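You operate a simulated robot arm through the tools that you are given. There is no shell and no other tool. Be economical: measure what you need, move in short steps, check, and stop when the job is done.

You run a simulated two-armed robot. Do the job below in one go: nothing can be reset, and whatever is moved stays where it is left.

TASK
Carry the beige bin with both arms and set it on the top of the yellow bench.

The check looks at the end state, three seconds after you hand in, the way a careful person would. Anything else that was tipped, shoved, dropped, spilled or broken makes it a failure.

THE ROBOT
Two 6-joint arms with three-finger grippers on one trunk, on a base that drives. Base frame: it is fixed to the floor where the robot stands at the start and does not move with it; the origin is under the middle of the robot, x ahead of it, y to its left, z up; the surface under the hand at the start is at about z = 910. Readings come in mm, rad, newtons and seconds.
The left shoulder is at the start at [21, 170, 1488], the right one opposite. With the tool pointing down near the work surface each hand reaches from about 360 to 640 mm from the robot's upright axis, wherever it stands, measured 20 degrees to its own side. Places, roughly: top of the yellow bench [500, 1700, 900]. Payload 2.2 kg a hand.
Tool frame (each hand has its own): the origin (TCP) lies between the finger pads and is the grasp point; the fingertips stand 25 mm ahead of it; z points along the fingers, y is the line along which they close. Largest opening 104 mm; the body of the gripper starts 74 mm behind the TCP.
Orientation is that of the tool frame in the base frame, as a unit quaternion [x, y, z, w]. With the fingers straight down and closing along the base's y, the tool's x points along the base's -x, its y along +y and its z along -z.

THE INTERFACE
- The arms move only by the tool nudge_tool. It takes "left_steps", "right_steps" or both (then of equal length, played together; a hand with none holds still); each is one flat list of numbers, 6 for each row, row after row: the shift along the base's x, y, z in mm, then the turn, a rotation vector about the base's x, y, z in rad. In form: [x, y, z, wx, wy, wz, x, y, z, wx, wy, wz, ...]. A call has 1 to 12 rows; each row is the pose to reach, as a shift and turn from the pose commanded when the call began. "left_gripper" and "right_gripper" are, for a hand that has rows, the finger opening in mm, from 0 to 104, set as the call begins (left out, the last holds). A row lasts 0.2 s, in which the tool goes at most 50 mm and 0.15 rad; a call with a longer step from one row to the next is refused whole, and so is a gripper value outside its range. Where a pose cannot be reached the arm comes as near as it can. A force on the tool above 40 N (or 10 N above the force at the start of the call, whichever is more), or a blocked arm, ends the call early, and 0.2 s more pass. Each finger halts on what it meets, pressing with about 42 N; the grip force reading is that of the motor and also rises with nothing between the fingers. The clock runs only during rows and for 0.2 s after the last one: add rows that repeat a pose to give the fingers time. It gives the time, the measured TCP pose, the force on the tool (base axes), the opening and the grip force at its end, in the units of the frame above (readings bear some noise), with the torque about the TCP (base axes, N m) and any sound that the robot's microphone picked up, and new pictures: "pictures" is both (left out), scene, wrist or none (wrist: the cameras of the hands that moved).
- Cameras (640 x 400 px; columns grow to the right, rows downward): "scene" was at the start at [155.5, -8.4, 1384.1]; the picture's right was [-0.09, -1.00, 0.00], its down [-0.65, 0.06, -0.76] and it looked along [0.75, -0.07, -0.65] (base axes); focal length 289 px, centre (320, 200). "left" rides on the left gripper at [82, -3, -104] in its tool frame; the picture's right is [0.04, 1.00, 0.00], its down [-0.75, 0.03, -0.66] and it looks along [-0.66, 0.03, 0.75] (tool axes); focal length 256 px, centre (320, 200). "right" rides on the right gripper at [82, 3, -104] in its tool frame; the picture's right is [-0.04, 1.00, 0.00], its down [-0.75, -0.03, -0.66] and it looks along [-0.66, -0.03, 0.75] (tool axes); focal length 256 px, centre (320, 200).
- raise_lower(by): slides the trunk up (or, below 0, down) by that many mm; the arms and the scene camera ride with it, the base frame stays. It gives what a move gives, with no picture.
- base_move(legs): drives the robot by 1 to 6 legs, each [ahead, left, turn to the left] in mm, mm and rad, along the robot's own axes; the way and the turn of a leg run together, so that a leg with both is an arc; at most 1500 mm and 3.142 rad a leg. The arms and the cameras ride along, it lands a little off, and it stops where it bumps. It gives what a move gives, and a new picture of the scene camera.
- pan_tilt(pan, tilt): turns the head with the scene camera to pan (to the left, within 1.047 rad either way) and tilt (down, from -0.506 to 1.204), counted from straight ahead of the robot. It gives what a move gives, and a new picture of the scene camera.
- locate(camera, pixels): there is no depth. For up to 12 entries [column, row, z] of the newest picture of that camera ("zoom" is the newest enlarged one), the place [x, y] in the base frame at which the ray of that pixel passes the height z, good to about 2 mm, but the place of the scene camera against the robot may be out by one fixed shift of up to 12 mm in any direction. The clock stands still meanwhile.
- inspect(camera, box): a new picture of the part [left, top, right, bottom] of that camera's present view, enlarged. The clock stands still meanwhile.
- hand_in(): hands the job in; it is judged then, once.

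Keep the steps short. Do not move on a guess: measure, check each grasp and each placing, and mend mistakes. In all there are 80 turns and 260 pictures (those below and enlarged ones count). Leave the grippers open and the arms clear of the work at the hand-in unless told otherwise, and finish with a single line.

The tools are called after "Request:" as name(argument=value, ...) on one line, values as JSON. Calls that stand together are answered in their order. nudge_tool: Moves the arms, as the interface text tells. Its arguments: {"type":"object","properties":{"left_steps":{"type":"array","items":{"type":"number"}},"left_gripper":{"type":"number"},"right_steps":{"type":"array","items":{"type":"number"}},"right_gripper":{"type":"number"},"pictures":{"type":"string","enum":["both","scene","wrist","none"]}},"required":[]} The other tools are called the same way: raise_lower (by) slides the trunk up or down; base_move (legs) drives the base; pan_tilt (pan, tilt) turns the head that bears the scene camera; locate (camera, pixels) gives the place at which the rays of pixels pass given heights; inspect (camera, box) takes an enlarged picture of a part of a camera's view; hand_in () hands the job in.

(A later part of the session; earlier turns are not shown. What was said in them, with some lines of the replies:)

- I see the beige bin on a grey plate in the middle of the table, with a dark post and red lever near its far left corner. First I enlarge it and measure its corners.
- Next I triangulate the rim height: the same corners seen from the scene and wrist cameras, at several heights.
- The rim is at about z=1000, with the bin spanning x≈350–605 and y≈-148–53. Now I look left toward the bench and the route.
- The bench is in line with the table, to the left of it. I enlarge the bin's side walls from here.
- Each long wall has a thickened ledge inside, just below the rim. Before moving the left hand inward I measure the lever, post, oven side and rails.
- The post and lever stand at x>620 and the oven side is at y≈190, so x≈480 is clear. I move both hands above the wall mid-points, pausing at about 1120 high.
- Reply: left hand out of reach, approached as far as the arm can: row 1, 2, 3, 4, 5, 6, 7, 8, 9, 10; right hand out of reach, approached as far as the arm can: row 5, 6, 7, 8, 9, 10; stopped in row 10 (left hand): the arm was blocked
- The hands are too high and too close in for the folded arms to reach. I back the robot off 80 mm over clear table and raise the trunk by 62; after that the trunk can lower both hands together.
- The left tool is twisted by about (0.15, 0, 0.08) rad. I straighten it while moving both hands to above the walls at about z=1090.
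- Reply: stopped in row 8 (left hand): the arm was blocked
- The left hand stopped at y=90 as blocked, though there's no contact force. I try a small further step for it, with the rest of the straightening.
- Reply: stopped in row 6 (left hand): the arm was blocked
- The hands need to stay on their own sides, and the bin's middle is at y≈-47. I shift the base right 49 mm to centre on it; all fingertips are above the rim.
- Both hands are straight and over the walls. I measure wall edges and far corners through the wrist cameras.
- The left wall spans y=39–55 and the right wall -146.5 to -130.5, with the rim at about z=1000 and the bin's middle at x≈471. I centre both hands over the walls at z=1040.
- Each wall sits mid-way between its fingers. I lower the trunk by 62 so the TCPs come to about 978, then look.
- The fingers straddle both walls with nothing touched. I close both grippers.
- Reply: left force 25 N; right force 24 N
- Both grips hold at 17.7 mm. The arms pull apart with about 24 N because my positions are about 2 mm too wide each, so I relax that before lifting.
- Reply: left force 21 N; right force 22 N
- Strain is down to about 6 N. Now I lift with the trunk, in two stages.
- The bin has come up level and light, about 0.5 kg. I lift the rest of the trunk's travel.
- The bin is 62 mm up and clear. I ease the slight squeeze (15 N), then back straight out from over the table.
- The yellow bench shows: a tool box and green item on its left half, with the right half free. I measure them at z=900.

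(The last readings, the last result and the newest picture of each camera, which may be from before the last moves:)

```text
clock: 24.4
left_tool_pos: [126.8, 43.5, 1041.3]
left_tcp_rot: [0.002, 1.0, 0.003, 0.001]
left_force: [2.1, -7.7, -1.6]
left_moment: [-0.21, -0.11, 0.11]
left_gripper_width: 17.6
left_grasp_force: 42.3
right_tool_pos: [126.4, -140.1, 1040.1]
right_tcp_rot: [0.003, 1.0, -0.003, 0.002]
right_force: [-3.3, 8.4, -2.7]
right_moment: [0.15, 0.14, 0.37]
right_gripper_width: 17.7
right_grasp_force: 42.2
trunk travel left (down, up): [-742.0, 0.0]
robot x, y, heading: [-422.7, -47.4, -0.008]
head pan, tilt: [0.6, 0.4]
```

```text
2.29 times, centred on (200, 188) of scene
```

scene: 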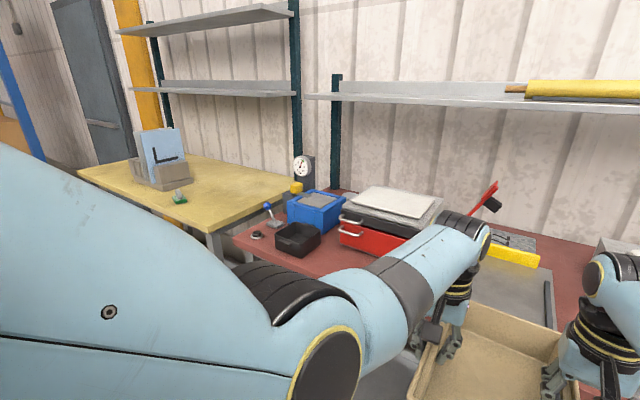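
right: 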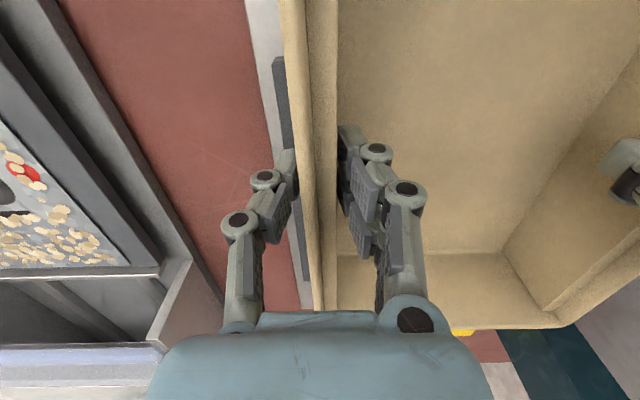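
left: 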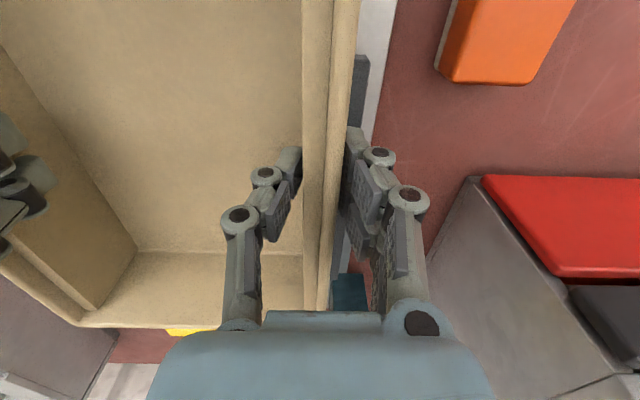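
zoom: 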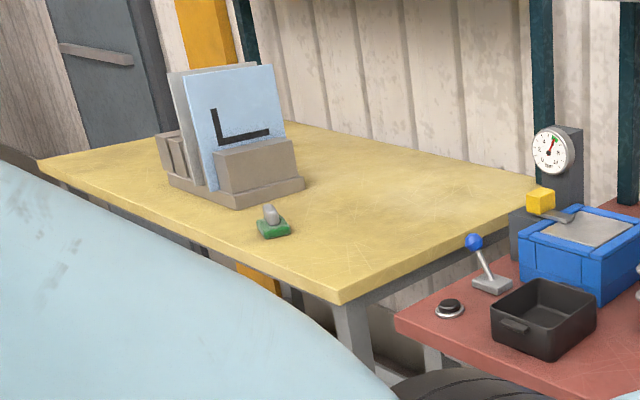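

The free area on the bench is y≈960–1290, x≈320–980; the green item sits at about (419,1320). I aim for bin centre (510,1120), so I first drive left 1165 mm in front of the table.

Request:
base_move(legs=[[0, 600, 0], [0, 565, 0]])

Request:
pan_tilt(pan=0.1, tilt=0.6)

```text
clock: 30.6
left_tool_pos: [130.7, 1209.7, 1040.5]
left_tcp_rot: [0.001, 1.0, 0.003, 0.0]
left_force: [2.6, -7.0, -2.7]
left_moment: [-0.14, -0.05, 0.1]
left_gripper_width: 18.0
left_grasp_force: 41.9
right_tool_pos: [127.9, 1026.6, 1039.2]
right_tcp_rot: [0.003, 1.0, -0.003, 0.002]
right_force: [-2.4, 7.0, -2.3]
right_moment: [0.18, 0.07, 0.32]
right_gripper_width: 17.7
right_grasp_force: 42.3
trunk travel left (down, up): [-742.0, 0.0]
robot x, y, heading: [-420.1, 1117.3, -0.003]
head pan, tilt: [0.6, 0.4]
```

scene: 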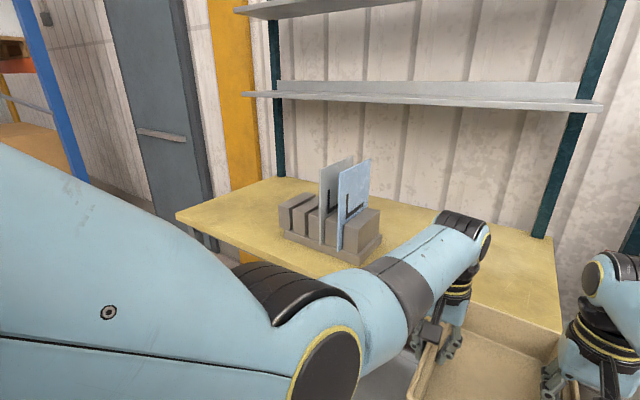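

```text
clock: 31.6
left_tool_pos: [129.4, 1207.9, 1040.8]
left_tcp_rot: [0.002, 1.0, 0.004, 0.001]
left_force: [1.8, -5.6, -2.0]
left_moment: [-0.12, -0.14, 0.06]
left_gripper_width: 17.5
left_grasp_force: 42.1
right_tool_pos: [128.1, 1026.7, 1039.0]
right_tcp_rot: [0.003, 1.0, -0.003, 0.001]
right_force: [-1.6, 6.0, -2.3]
right_moment: [0.14, 0.16, 0.3]
right_gripper_width: 17.9
right_grasp_force: 42.2
trunk travel left (down, up): [-742.0, 0.0]
robot x, y, heading: [-422.2, 1116.7, -0.007]
head pan, tilt: [0.099, 0.6]
```

scene: 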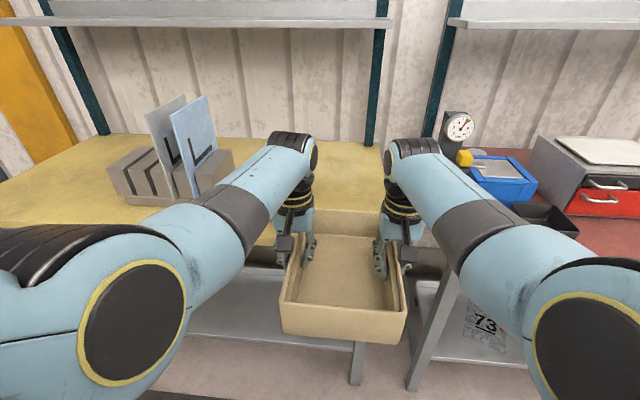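

The bin centre is at y≈1117. I drive ahead 200 first, then check for the green item through the left wrist camera.

Request:
base_move(legs=[[200, 0, 0]])

Request:
inspect(camera="left", box=[0, 0, 640, 400])

Request:
inspect(camera="right", box=[0, 0, 640, 400])

```text
clock: 33.2
left_tool_pos: [331.3, 1205.0, 1040.3]
left_tcp_rot: [0.005, 1.0, 0.004, 0.0]
left_force: [2.7, -6.9, -2.5]
left_moment: [-0.24, -0.05, 0.11]
left_gripper_width: 17.7
left_grasp_force: 42.4
right_tool_pos: [329.5, 1022.4, 1038.1]
right_tcp_rot: [0.006, 1.0, -0.003, 0.001]
right_force: [-1.1, 6.7, -3.4]
right_moment: [0.12, 0.13, 0.3]
right_gripper_width: 17.6
right_grasp_force: 41.5
trunk travel left (down, up): [-742.0, 0.0]
robot x, y, heading: [-222.5, 1116.4, -0.013]
head pan, tilt: [0.099, 0.6]
```

scene: 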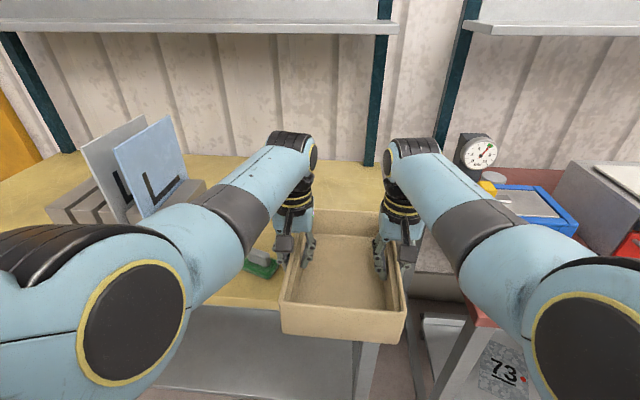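

```text
1.00 times, centred on (320, 200) of left (not enlarged: the box is as wide or as high as the picture)
```

zoom: 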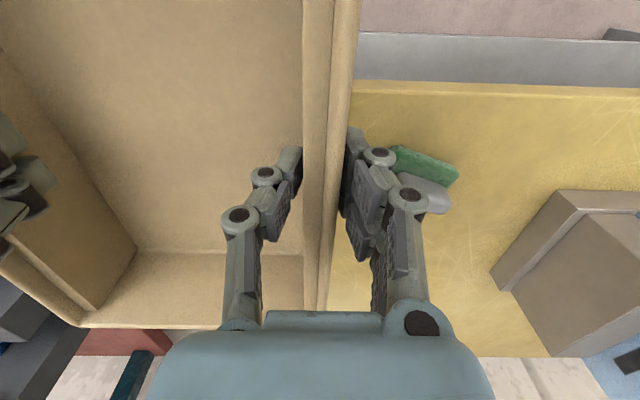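

```text
1.00 times, centred on (320, 200) of right (not enlarged: the box is as wide or as high as the picture)
```

zoom: 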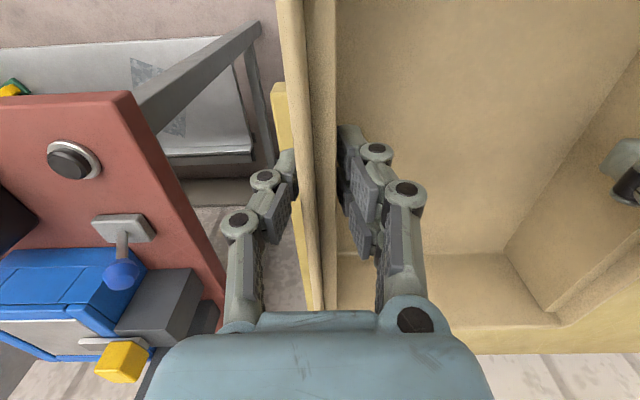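

The green item is close to the left hand's path. I measure it and the bench's edges.

Request:
locate(camera="left", pixels=[[392, 152, 900], [400, 147, 900], [459, 182, 900], [400, 180, 915], [430, 212, 920], [370, 82, 900], [600, 92, 900], [495, 270, 930]])

Request:
locate(camera="right", pixels=[[272, 90, 900], [300, 250, 900], [312, 308, 900], [122, 275, 1000], [150, 120, 910]])

Request:
locate(camera="scene", pixels=[[281, 268, 900], [244, 268, 900], [262, 279, 900], [272, 252, 930], [204, 181, 900], [350, 170, 900]])

```text
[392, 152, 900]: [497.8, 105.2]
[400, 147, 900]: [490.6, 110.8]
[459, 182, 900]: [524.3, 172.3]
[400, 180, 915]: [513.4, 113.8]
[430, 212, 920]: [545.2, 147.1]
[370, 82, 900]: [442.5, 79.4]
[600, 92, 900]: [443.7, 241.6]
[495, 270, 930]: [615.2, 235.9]
```

```text
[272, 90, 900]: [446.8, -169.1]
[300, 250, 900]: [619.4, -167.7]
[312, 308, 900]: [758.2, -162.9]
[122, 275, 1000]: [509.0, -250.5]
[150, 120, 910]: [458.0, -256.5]
```

```text
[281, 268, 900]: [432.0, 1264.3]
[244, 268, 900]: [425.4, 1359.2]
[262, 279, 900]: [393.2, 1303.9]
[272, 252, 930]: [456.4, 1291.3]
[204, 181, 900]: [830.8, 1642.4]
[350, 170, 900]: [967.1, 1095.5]
```

Those wrist values used an old pose, so I measure again through fresh enlargements.

Request:
inspect(camera="left", box=[320, 40, 640, 240])

```text
2.00 times, centred on (480, 140) of left
```

zoom: 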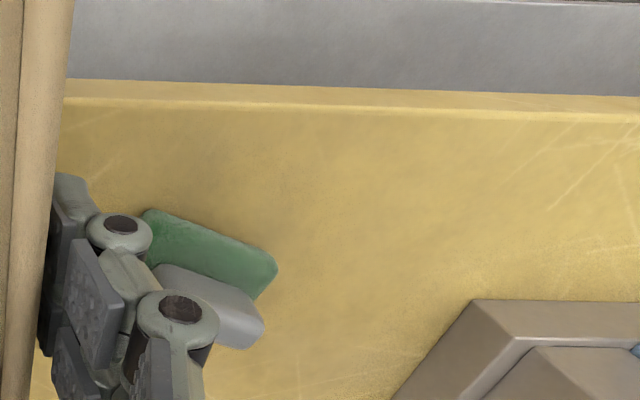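

Request:
locate(camera="zoom", pixels=[[145, 212, 900], [278, 265, 900], [160, 265, 930], [260, 345, 930], [200, 107, 900], [600, 122, 900], [390, 398, 900]])

Request:
inspect(camera="right", box=[40, 40, 360, 340])

```text
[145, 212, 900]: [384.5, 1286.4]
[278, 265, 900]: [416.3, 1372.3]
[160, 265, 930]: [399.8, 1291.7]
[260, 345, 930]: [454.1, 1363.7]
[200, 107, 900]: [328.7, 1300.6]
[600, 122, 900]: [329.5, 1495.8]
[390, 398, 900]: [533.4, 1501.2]
```

```text
1.33 times, centred on (200, 190) of right
```

zoom: 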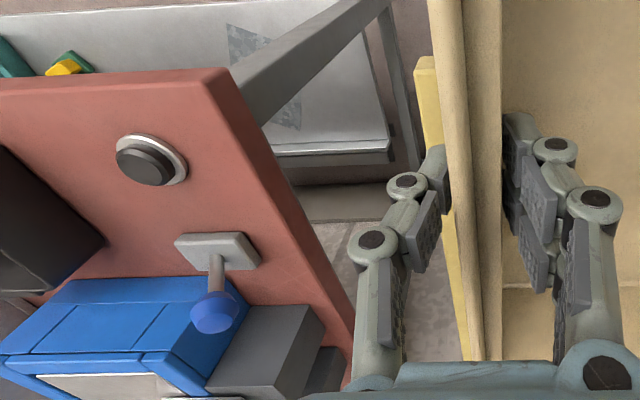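

Request:
locate(camera="zoom", pixels=[[418, 70, 900], [445, 250, 900], [465, 355, 900], [210, 310, 1000], [300, 205, 910]])

```text
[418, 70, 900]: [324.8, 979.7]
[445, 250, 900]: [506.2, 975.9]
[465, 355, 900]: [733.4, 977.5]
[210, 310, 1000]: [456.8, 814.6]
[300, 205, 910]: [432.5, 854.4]
```

Bench edges: front x≈328, right y≈977. The green item spans y≈1270–1372, giving over 40 mm of clearance. I drive ahead 185 so the bin centre comes to x≈515.

Request:
base_move(legs=[[185, 0, 0.01]])

Request:
inspect(camera="left", box=[0, 0, 640, 400])

Request:
inspect(camera="right", box=[0, 0, 640, 400])

Request:
pan_tilt(pan=0.0, tilt=1.0)

```text
clock: 34.7
left_tool_pos: [517.5, 1207.8, 1041.3]
left_tcp_rot: [0.001, 1.0, 0.003, -0.001]
left_force: [2.7, -5.9, -2.3]
left_moment: [-0.18, -0.03, 0.1]
left_gripper_width: 17.7
left_grasp_force: 42.0
right_tool_pos: [516.2, 1024.4, 1040.1]
right_tcp_rot: [0.003, 1.0, -0.003, 0.001]
right_force: [-2.0, 5.7, -3.6]
right_moment: [0.07, 0.08, 0.33]
right_gripper_width: 17.7
right_grasp_force: 41.8
trunk travel left (down, up): [-742.0, 0.0]
robot x, y, heading: [-34.3, 1113.7, -0.0]
head pan, tilt: [0.099, 0.6]
```

scene: 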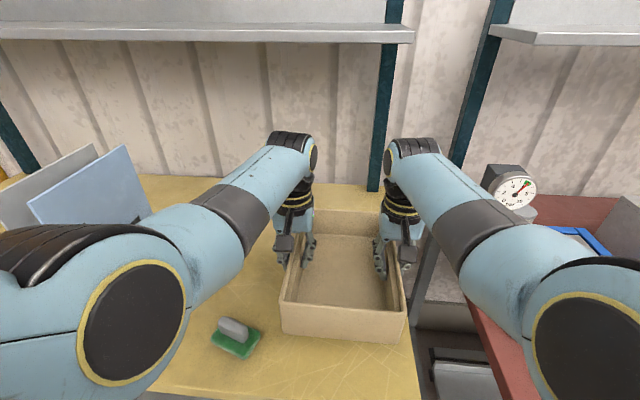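

```text
1.00 times, centred on (320, 200) of left (not enlarged: the box is as wide or as high as the picture)
```

zoom: 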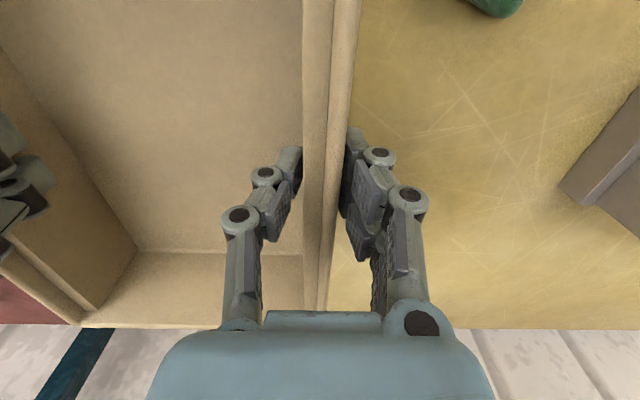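

```text
1.00 times, centred on (320, 200) of right (not enlarged: the box is as wide or as high as the picture)
```

zoom: 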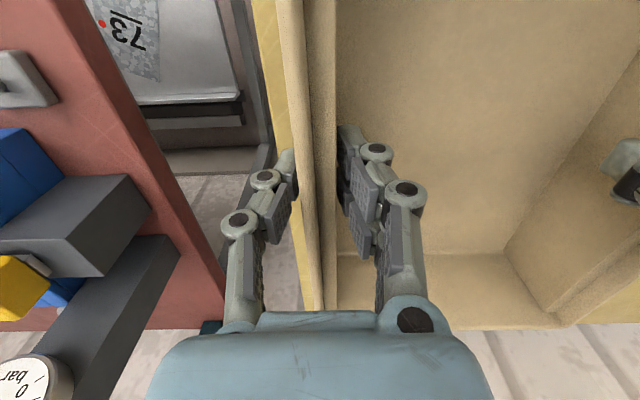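

```text
clock: 35.6
left_tool_pos: [517.2, 1206.0, 1041.4]
left_tcp_rot: [0.002, 1.0, 0.003, 0.001]
left_force: [1.3, -3.2, -1.7]
left_moment: [-0.11, -0.09, 0.01]
left_gripper_width: 17.8
left_grasp_force: 41.9
right_tool_pos: [515.9, 1024.0, 1039.4]
right_tcp_rot: [0.004, 1.0, -0.003, 0.002]
right_force: [-1.5, 4.5, -1.9]
right_moment: [0.13, 0.09, 0.27]
right_gripper_width: 17.6
right_grasp_force: 41.8
trunk travel left (down, up): [-742.0, 0.0]
robot x, y, heading: [-32.6, 1113.4, -0.005]
head pan, tilt: [0.0, 1.0]
```

scene: 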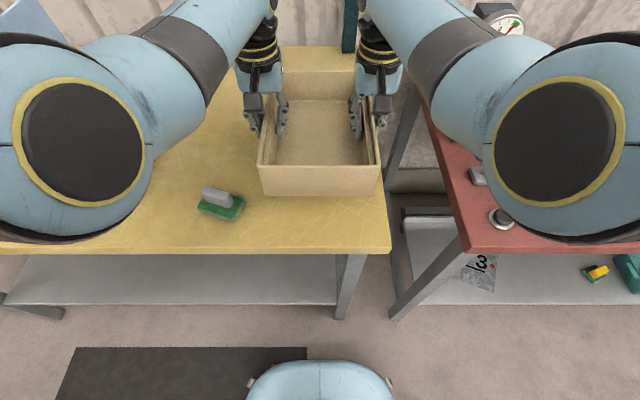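

The bin is over free bench: about 35 mm from the right edge and 60 mm from the front edge. I lower 60 mm, then go in small steps watching the forces.

Request:
raise_lower(by=-60)

Request:
inspect(camera="scene", box=[180, 20, 420, 220])

Request:
raise_lower(by=-8)

```text
clock: 36.6
left_tool_pos: [517.4, 1206.6, 980.7]
left_tcp_rot: [0.002, 1.0, 0.003, -0.001]
left_force: [1.6, -6.4, -1.2]
left_moment: [-0.16, -0.16, 0.08]
left_gripper_width: 17.7
left_grasp_force: 42.0
right_tool_pos: [515.7, 1023.8, 979.3]
right_tcp_rot: [0.004, 1.0, -0.002, 0.001]
right_force: [-2.6, 6.3, -1.5]
right_moment: [0.09, 0.17, 0.35]
right_gripper_width: 17.8
right_grasp_force: 42.3
trunk travel left (down, up): [-682.0, 60.0]
robot x, y, heading: [-39.1, 1108.6, -0.003]
head pan, tilt: [0.0, 1.0]
```

```text
2.00 times, centred on (300, 120) of scene
```

zoom: 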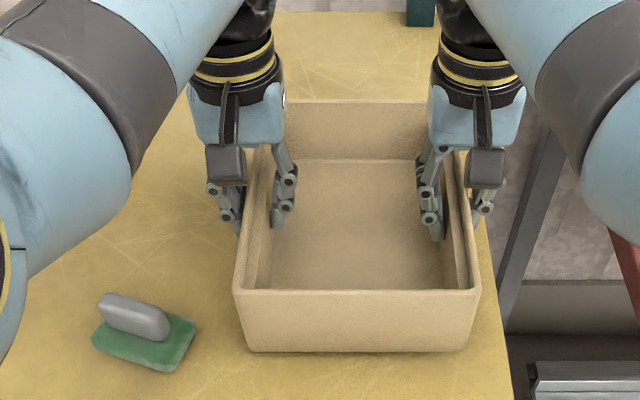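

```text
clock: 37.1
left_tool_pos: [518.7, 1207.6, 972.5]
left_tcp_rot: [0.002, 1.0, 0.003, 0.0]
left_force: [1.9, -6.6, -2.2]
left_moment: [-0.15, -0.17, 0.09]
left_gripper_width: 17.8
left_grasp_force: 42.1
right_tool_pos: [516.9, 1023.8, 971.2]
right_tcp_rot: [0.002, 1.0, -0.002, 0.001]
right_force: [-2.4, 6.5, -2.4]
right_moment: [0.17, 0.19, 0.34]
right_gripper_width: 17.7
right_grasp_force: 42.0
trunk travel left (down, up): [-674.0, 68.0]
robot x, y, heading: [-35.4, 1110.5, -0.002]
head pan, tilt: [0.0, 1.0]
```

Still hanging (about -2.3 N on each hand). I continue down in small steps.

Request:
raise_lower(by=-4)

Request:
raise_lower(by=-3)

Request:
inspect(camera="scene", box=[240, 120, 400, 220])

```text
clock: 37.7
left_tool_pos: [516.5, 1207.3, 968.8]
left_tcp_rot: [0.002, 1.0, 0.003, 0.0]
left_force: [2.5, -6.0, -2.7]
left_moment: [-0.21, -0.33, 0.09]
left_gripper_width: 17.9
left_grasp_force: 42.0
right_tool_pos: [516.5, 1023.6, 968.0]
right_tcp_rot: [0.003, 1.0, -0.004, 0.002]
right_force: [-3.4, 7.0, 0.7]
right_moment: [0.15, 0.0, 0.36]
right_gripper_width: 17.5
right_grasp_force: 42.2
trunk travel left (down, up): [-670.0, 72.0]
robot x, y, heading: [-36.8, 1116.2, -0.0]
head pan, tilt: [0.0, 1.0]
```

```text
clock: 38.2
left_tool_pos: [516.7, 1207.1, 968.6]
left_tcp_rot: [0.002, 1.0, 0.004, 0.003]
left_force: [7.0, -5.2, 10.6]
left_moment: [-0.18, 0.89, 0.13]
left_gripper_width: 17.6
left_grasp_force: 41.9
right_tool_pos: [516.5, 1024.4, 966.9]
right_tcp_rot: [0.004, 1.0, -0.003, 0.004]
right_force: [-3.2, 4.5, 21.8]
right_moment: [0.16, 0.37, 0.34]
right_gripper_width: 17.7
right_grasp_force: 42.0
trunk travel left (down, up): [-667.0, 75.0]
robot x, y, heading: [-33.7, 1114.7, -0.005]
head pan, tilt: [0.0, 1.0]
```

```text
4.00 times, centred on (320, 170) of scene
```

zoom: 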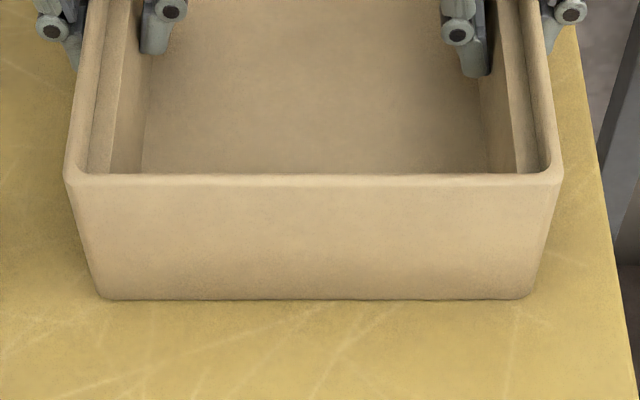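

The bin is down: both hands now read upward force. I lift 1 mm to unload, then open both grippers to 60 mm.

Request:
raise_lower(by=1)

Request:
nudge_tool(left_steps=[0, 0, 0, 0, 0, 0, 0, 0, 0, 0, 0, 0, 0, 0, 0, 0, 0, 0, 0, 0, 0, 0, 0, 0], right_steps=[0, 0, 0, 0, 0, 0, 0, 0, 0, 0, 0, 0, 0, 0, 0, 0, 0, 0, 0, 0, 0, 0, 0, 0], left_gripper=60, right_gripper=60)

```text
clock: 38.7
left_tool_pos: [517.3, 1207.1, 968.2]
left_tcp_rot: [0.002, 1.0, 0.003, 0.002]
left_force: [6.1, -4.8, 10.9]
left_moment: [-0.1, -1.11, 0.11]
left_gripper_width: 17.7
left_grasp_force: 42.1
right_tool_pos: [515.8, 1023.8, 967.3]
right_tcp_rot: [0.003, 1.0, -0.003, 0.004]
right_force: [-0.5, 4.5, 14.0]
right_moment: [0.09, -0.71, 0.38]
right_gripper_width: 17.7
right_grasp_force: 42.2
trunk travel left (down, up): [-668.0, 74.0]
robot x, y, heading: [-34.5, 1111.9, 0.001]
head pan, tilt: [0.0, 1.0]
```

```text
clock: 39.7
left_tool_pos: [516.6, 1206.2, 966.6]
left_tcp_rot: [0.002, 1.0, 0.003, 0.0]
left_force: [0.4, 1.1, 0.5]
left_moment: [-0.03, 0.0, 0.01]
left_gripper_width: 60.4
left_grasp_force: 0.0
right_tool_pos: [515.3, 1023.3, 964.7]
right_tcp_rot: [0.003, 1.0, -0.003, 0.0]
right_force: [-0.5, 0.4, -0.5]
right_moment: [-0.01, 0.02, 0.01]
right_gripper_width: 60.2
right_grasp_force: 0.1
trunk travel left (down, up): [-668.0, 74.0]
robot x, y, heading: [-33.8, 1112.5, 0.002]
head pan, tilt: [0.0, 1.0]
```

scene: 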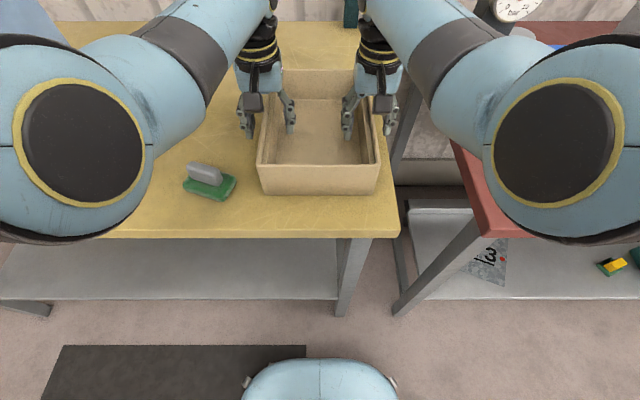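
right: 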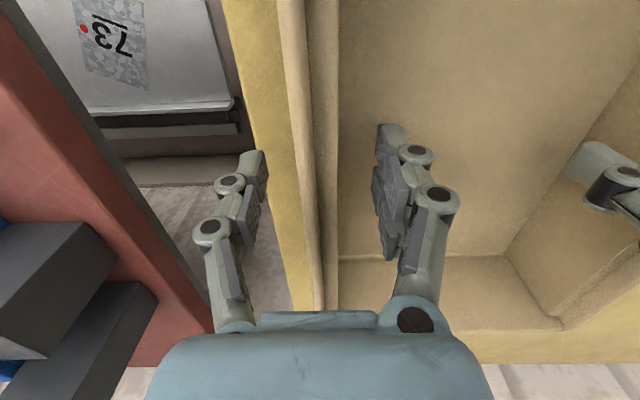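
left: 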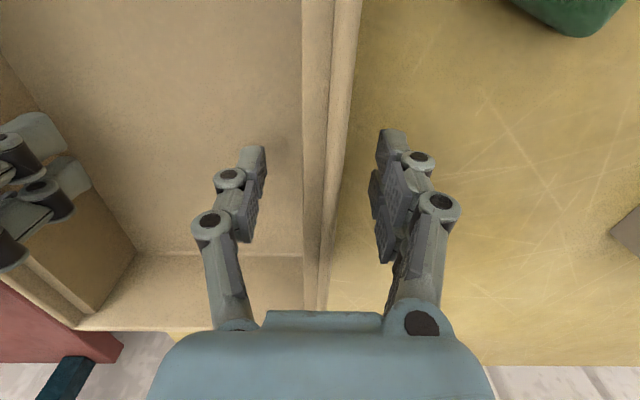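

Both hands are free of the walls on both sides, with zero force. I raise the trunk straight up by 74, then check.

Request:
raise_lower(by=74)

Request:
inspect(camera="scene", box=[160, 40, 480, 240])

```text
clock: 40.8
left_tool_pos: [517.7, 1207.3, 1041.0]
left_tcp_rot: [0.002, 1.0, 0.003, 0.0]
left_force: [-0.2, -0.1, 0.4]
left_moment: [0.01, -0.04, -0.02]
left_gripper_width: 60.1
left_grasp_force: 0.1
right_tool_pos: [515.3, 1024.0, 1039.6]
right_tcp_rot: [0.003, 1.0, -0.002, 0.002]
right_force: [1.3, -0.7, -0.2]
right_moment: [-0.01, 0.02, -0.03]
right_gripper_width: 60.0
right_grasp_force: 0.0
trunk travel left (down, up): [-742.0, 0.0]
robot x, y, heading: [-34.0, 1114.9, -0.006]
head pan, tilt: [0.0, 1.0]
```

```text
2.00 times, centred on (320, 140) of scene
```

zoom: 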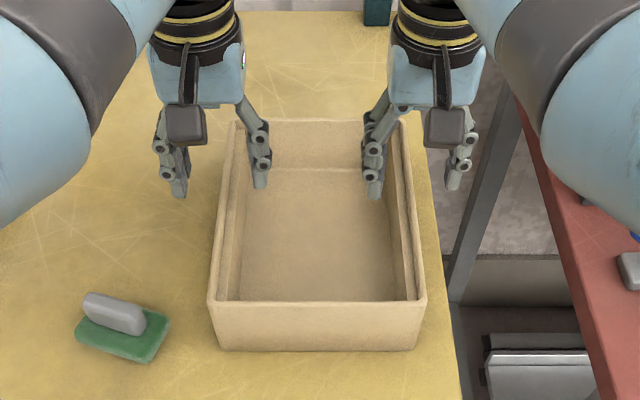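

The bin stands flat and the fingertips are above the rim. I raise the hands another 25 mm, then back the robot away with the arms clear.

Request:
nudge_tool(left_steps=[0, 0, 12, 0, 0, 0, 0, 0, 25, 0, 0, 0, 0, 0, 25, 0, 0, 0], right_steps=[0, 0, 12, 0, 0, 0, 0, 0, 25, 0, 0, 0, 0, 0, 25, 0, 0, 0], left_gripper=70, right_gripper=70, pictures="wrist")

Request:
base_move(legs=[[-380, 0, 0]])

Request:
pan_tilt(pan=0.0, tilt=0.6)

```text
clock: 41.6
left_tool_pos: [519.2, 1208.6, 1066.5]
left_tcp_rot: [0.0, 1.0, 0.005, 0.001]
left_force: [-1.0, 0.3, 0.9]
left_moment: [0.0, 0.01, 0.0]
left_gripper_width: 70.0
left_grasp_force: 0.0
right_tool_pos: [520.9, 1017.8, 1066.7]
right_tcp_rot: [0.006, 1.0, -0.006, 0.006]
right_force: [-0.3, -0.2, -0.2]
right_moment: [0.02, 0.01, 0.03]
right_gripper_width: 69.9
right_grasp_force: 0.2
trunk travel left (down, up): [-742.0, 0.0]
robot x, y, heading: [-36.4, 1113.2, -0.002]
head pan, tilt: [0.0, 1.0]
```

right: 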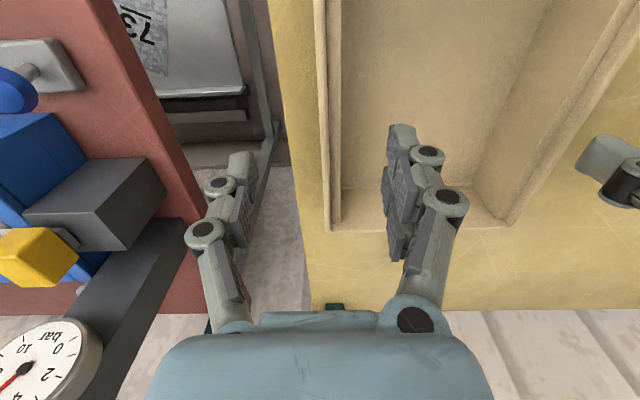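
left: 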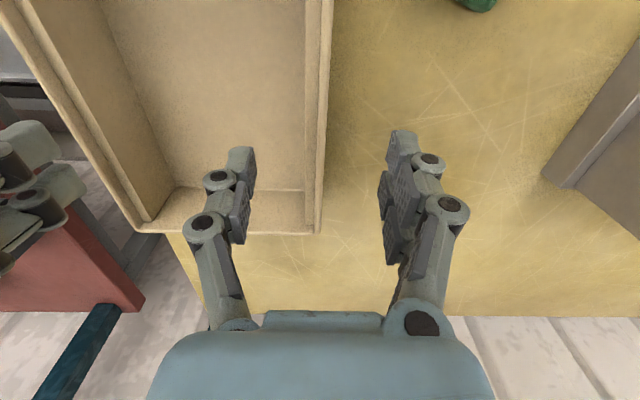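

```text
clock: 44.0
left_tool_pos: [144.1, 1206.2, 1065.8]
left_tcp_rot: [0.006, 1.0, 0.004, 0.0]
left_force: [-1.2, 0.5, 0.2]
left_moment: [0.01, 0.01, 0.01]
left_gripper_width: 70.0
left_grasp_force: 0.1
right_tool_pos: [142.4, 1012.6, 1063.1]
right_tcp_rot: [0.011, 1.0, -0.007, 0.002]
right_force: [-0.6, -0.1, 1.2]
right_moment: [-0.02, -0.03, 0.03]
right_gripper_width: 69.8
right_grasp_force: 0.0
trunk travel left (down, up): [-742.0, 0.0]
robot x, y, heading: [-409.8, 1119.5, -0.015]
head pan, tilt: [0.0, 1.0]
```

scene: 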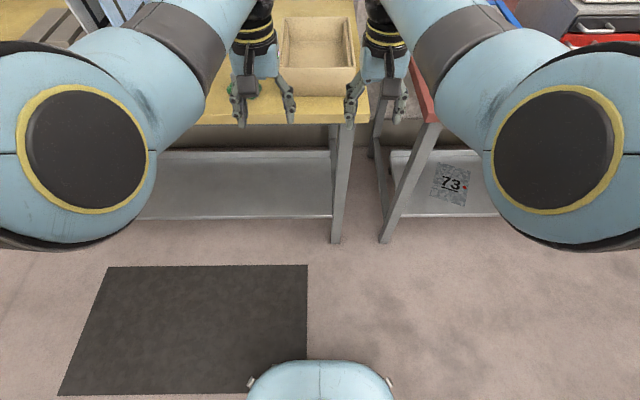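

```text
clock: 44.9
left_tool_pos: [144.1, 1208.3, 1066.6]
left_tcp_rot: [0.005, 1.0, 0.006, 0.0]
left_force: [-0.1, -0.4, -0.2]
left_moment: [0.01, 0.03, 0.01]
left_gripper_width: 69.9
left_grasp_force: 0.0
right_tool_pos: [143.1, 1011.4, 1061.9]
right_tcp_rot: [0.012, 1.0, -0.008, 0.003]
right_force: [0.3, 0.0, -0.1]
right_moment: [-0.02, -0.05, 0.02]
right_gripper_width: 69.8
right_grasp_force: 0.0
trunk travel left (down, up): [-742.0, 0.0]
robot x, y, heading: [-413.1, 1120.4, -0.007]
head pan, tilt: [0.0, 0.6]
```

scene: 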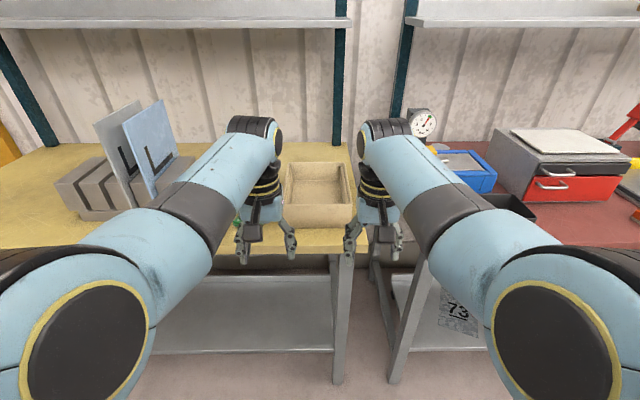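

The bin stands alone and flat on the bench with nothing else disturbed, and the grippers are open and clear. I hand in.

Request:
hand_in()

```text
The job is handed in.
```

The beige bin was carried with both arms and now stands flat on the yellow bench; nothing else was seen to move, and the grippers are open and clear.
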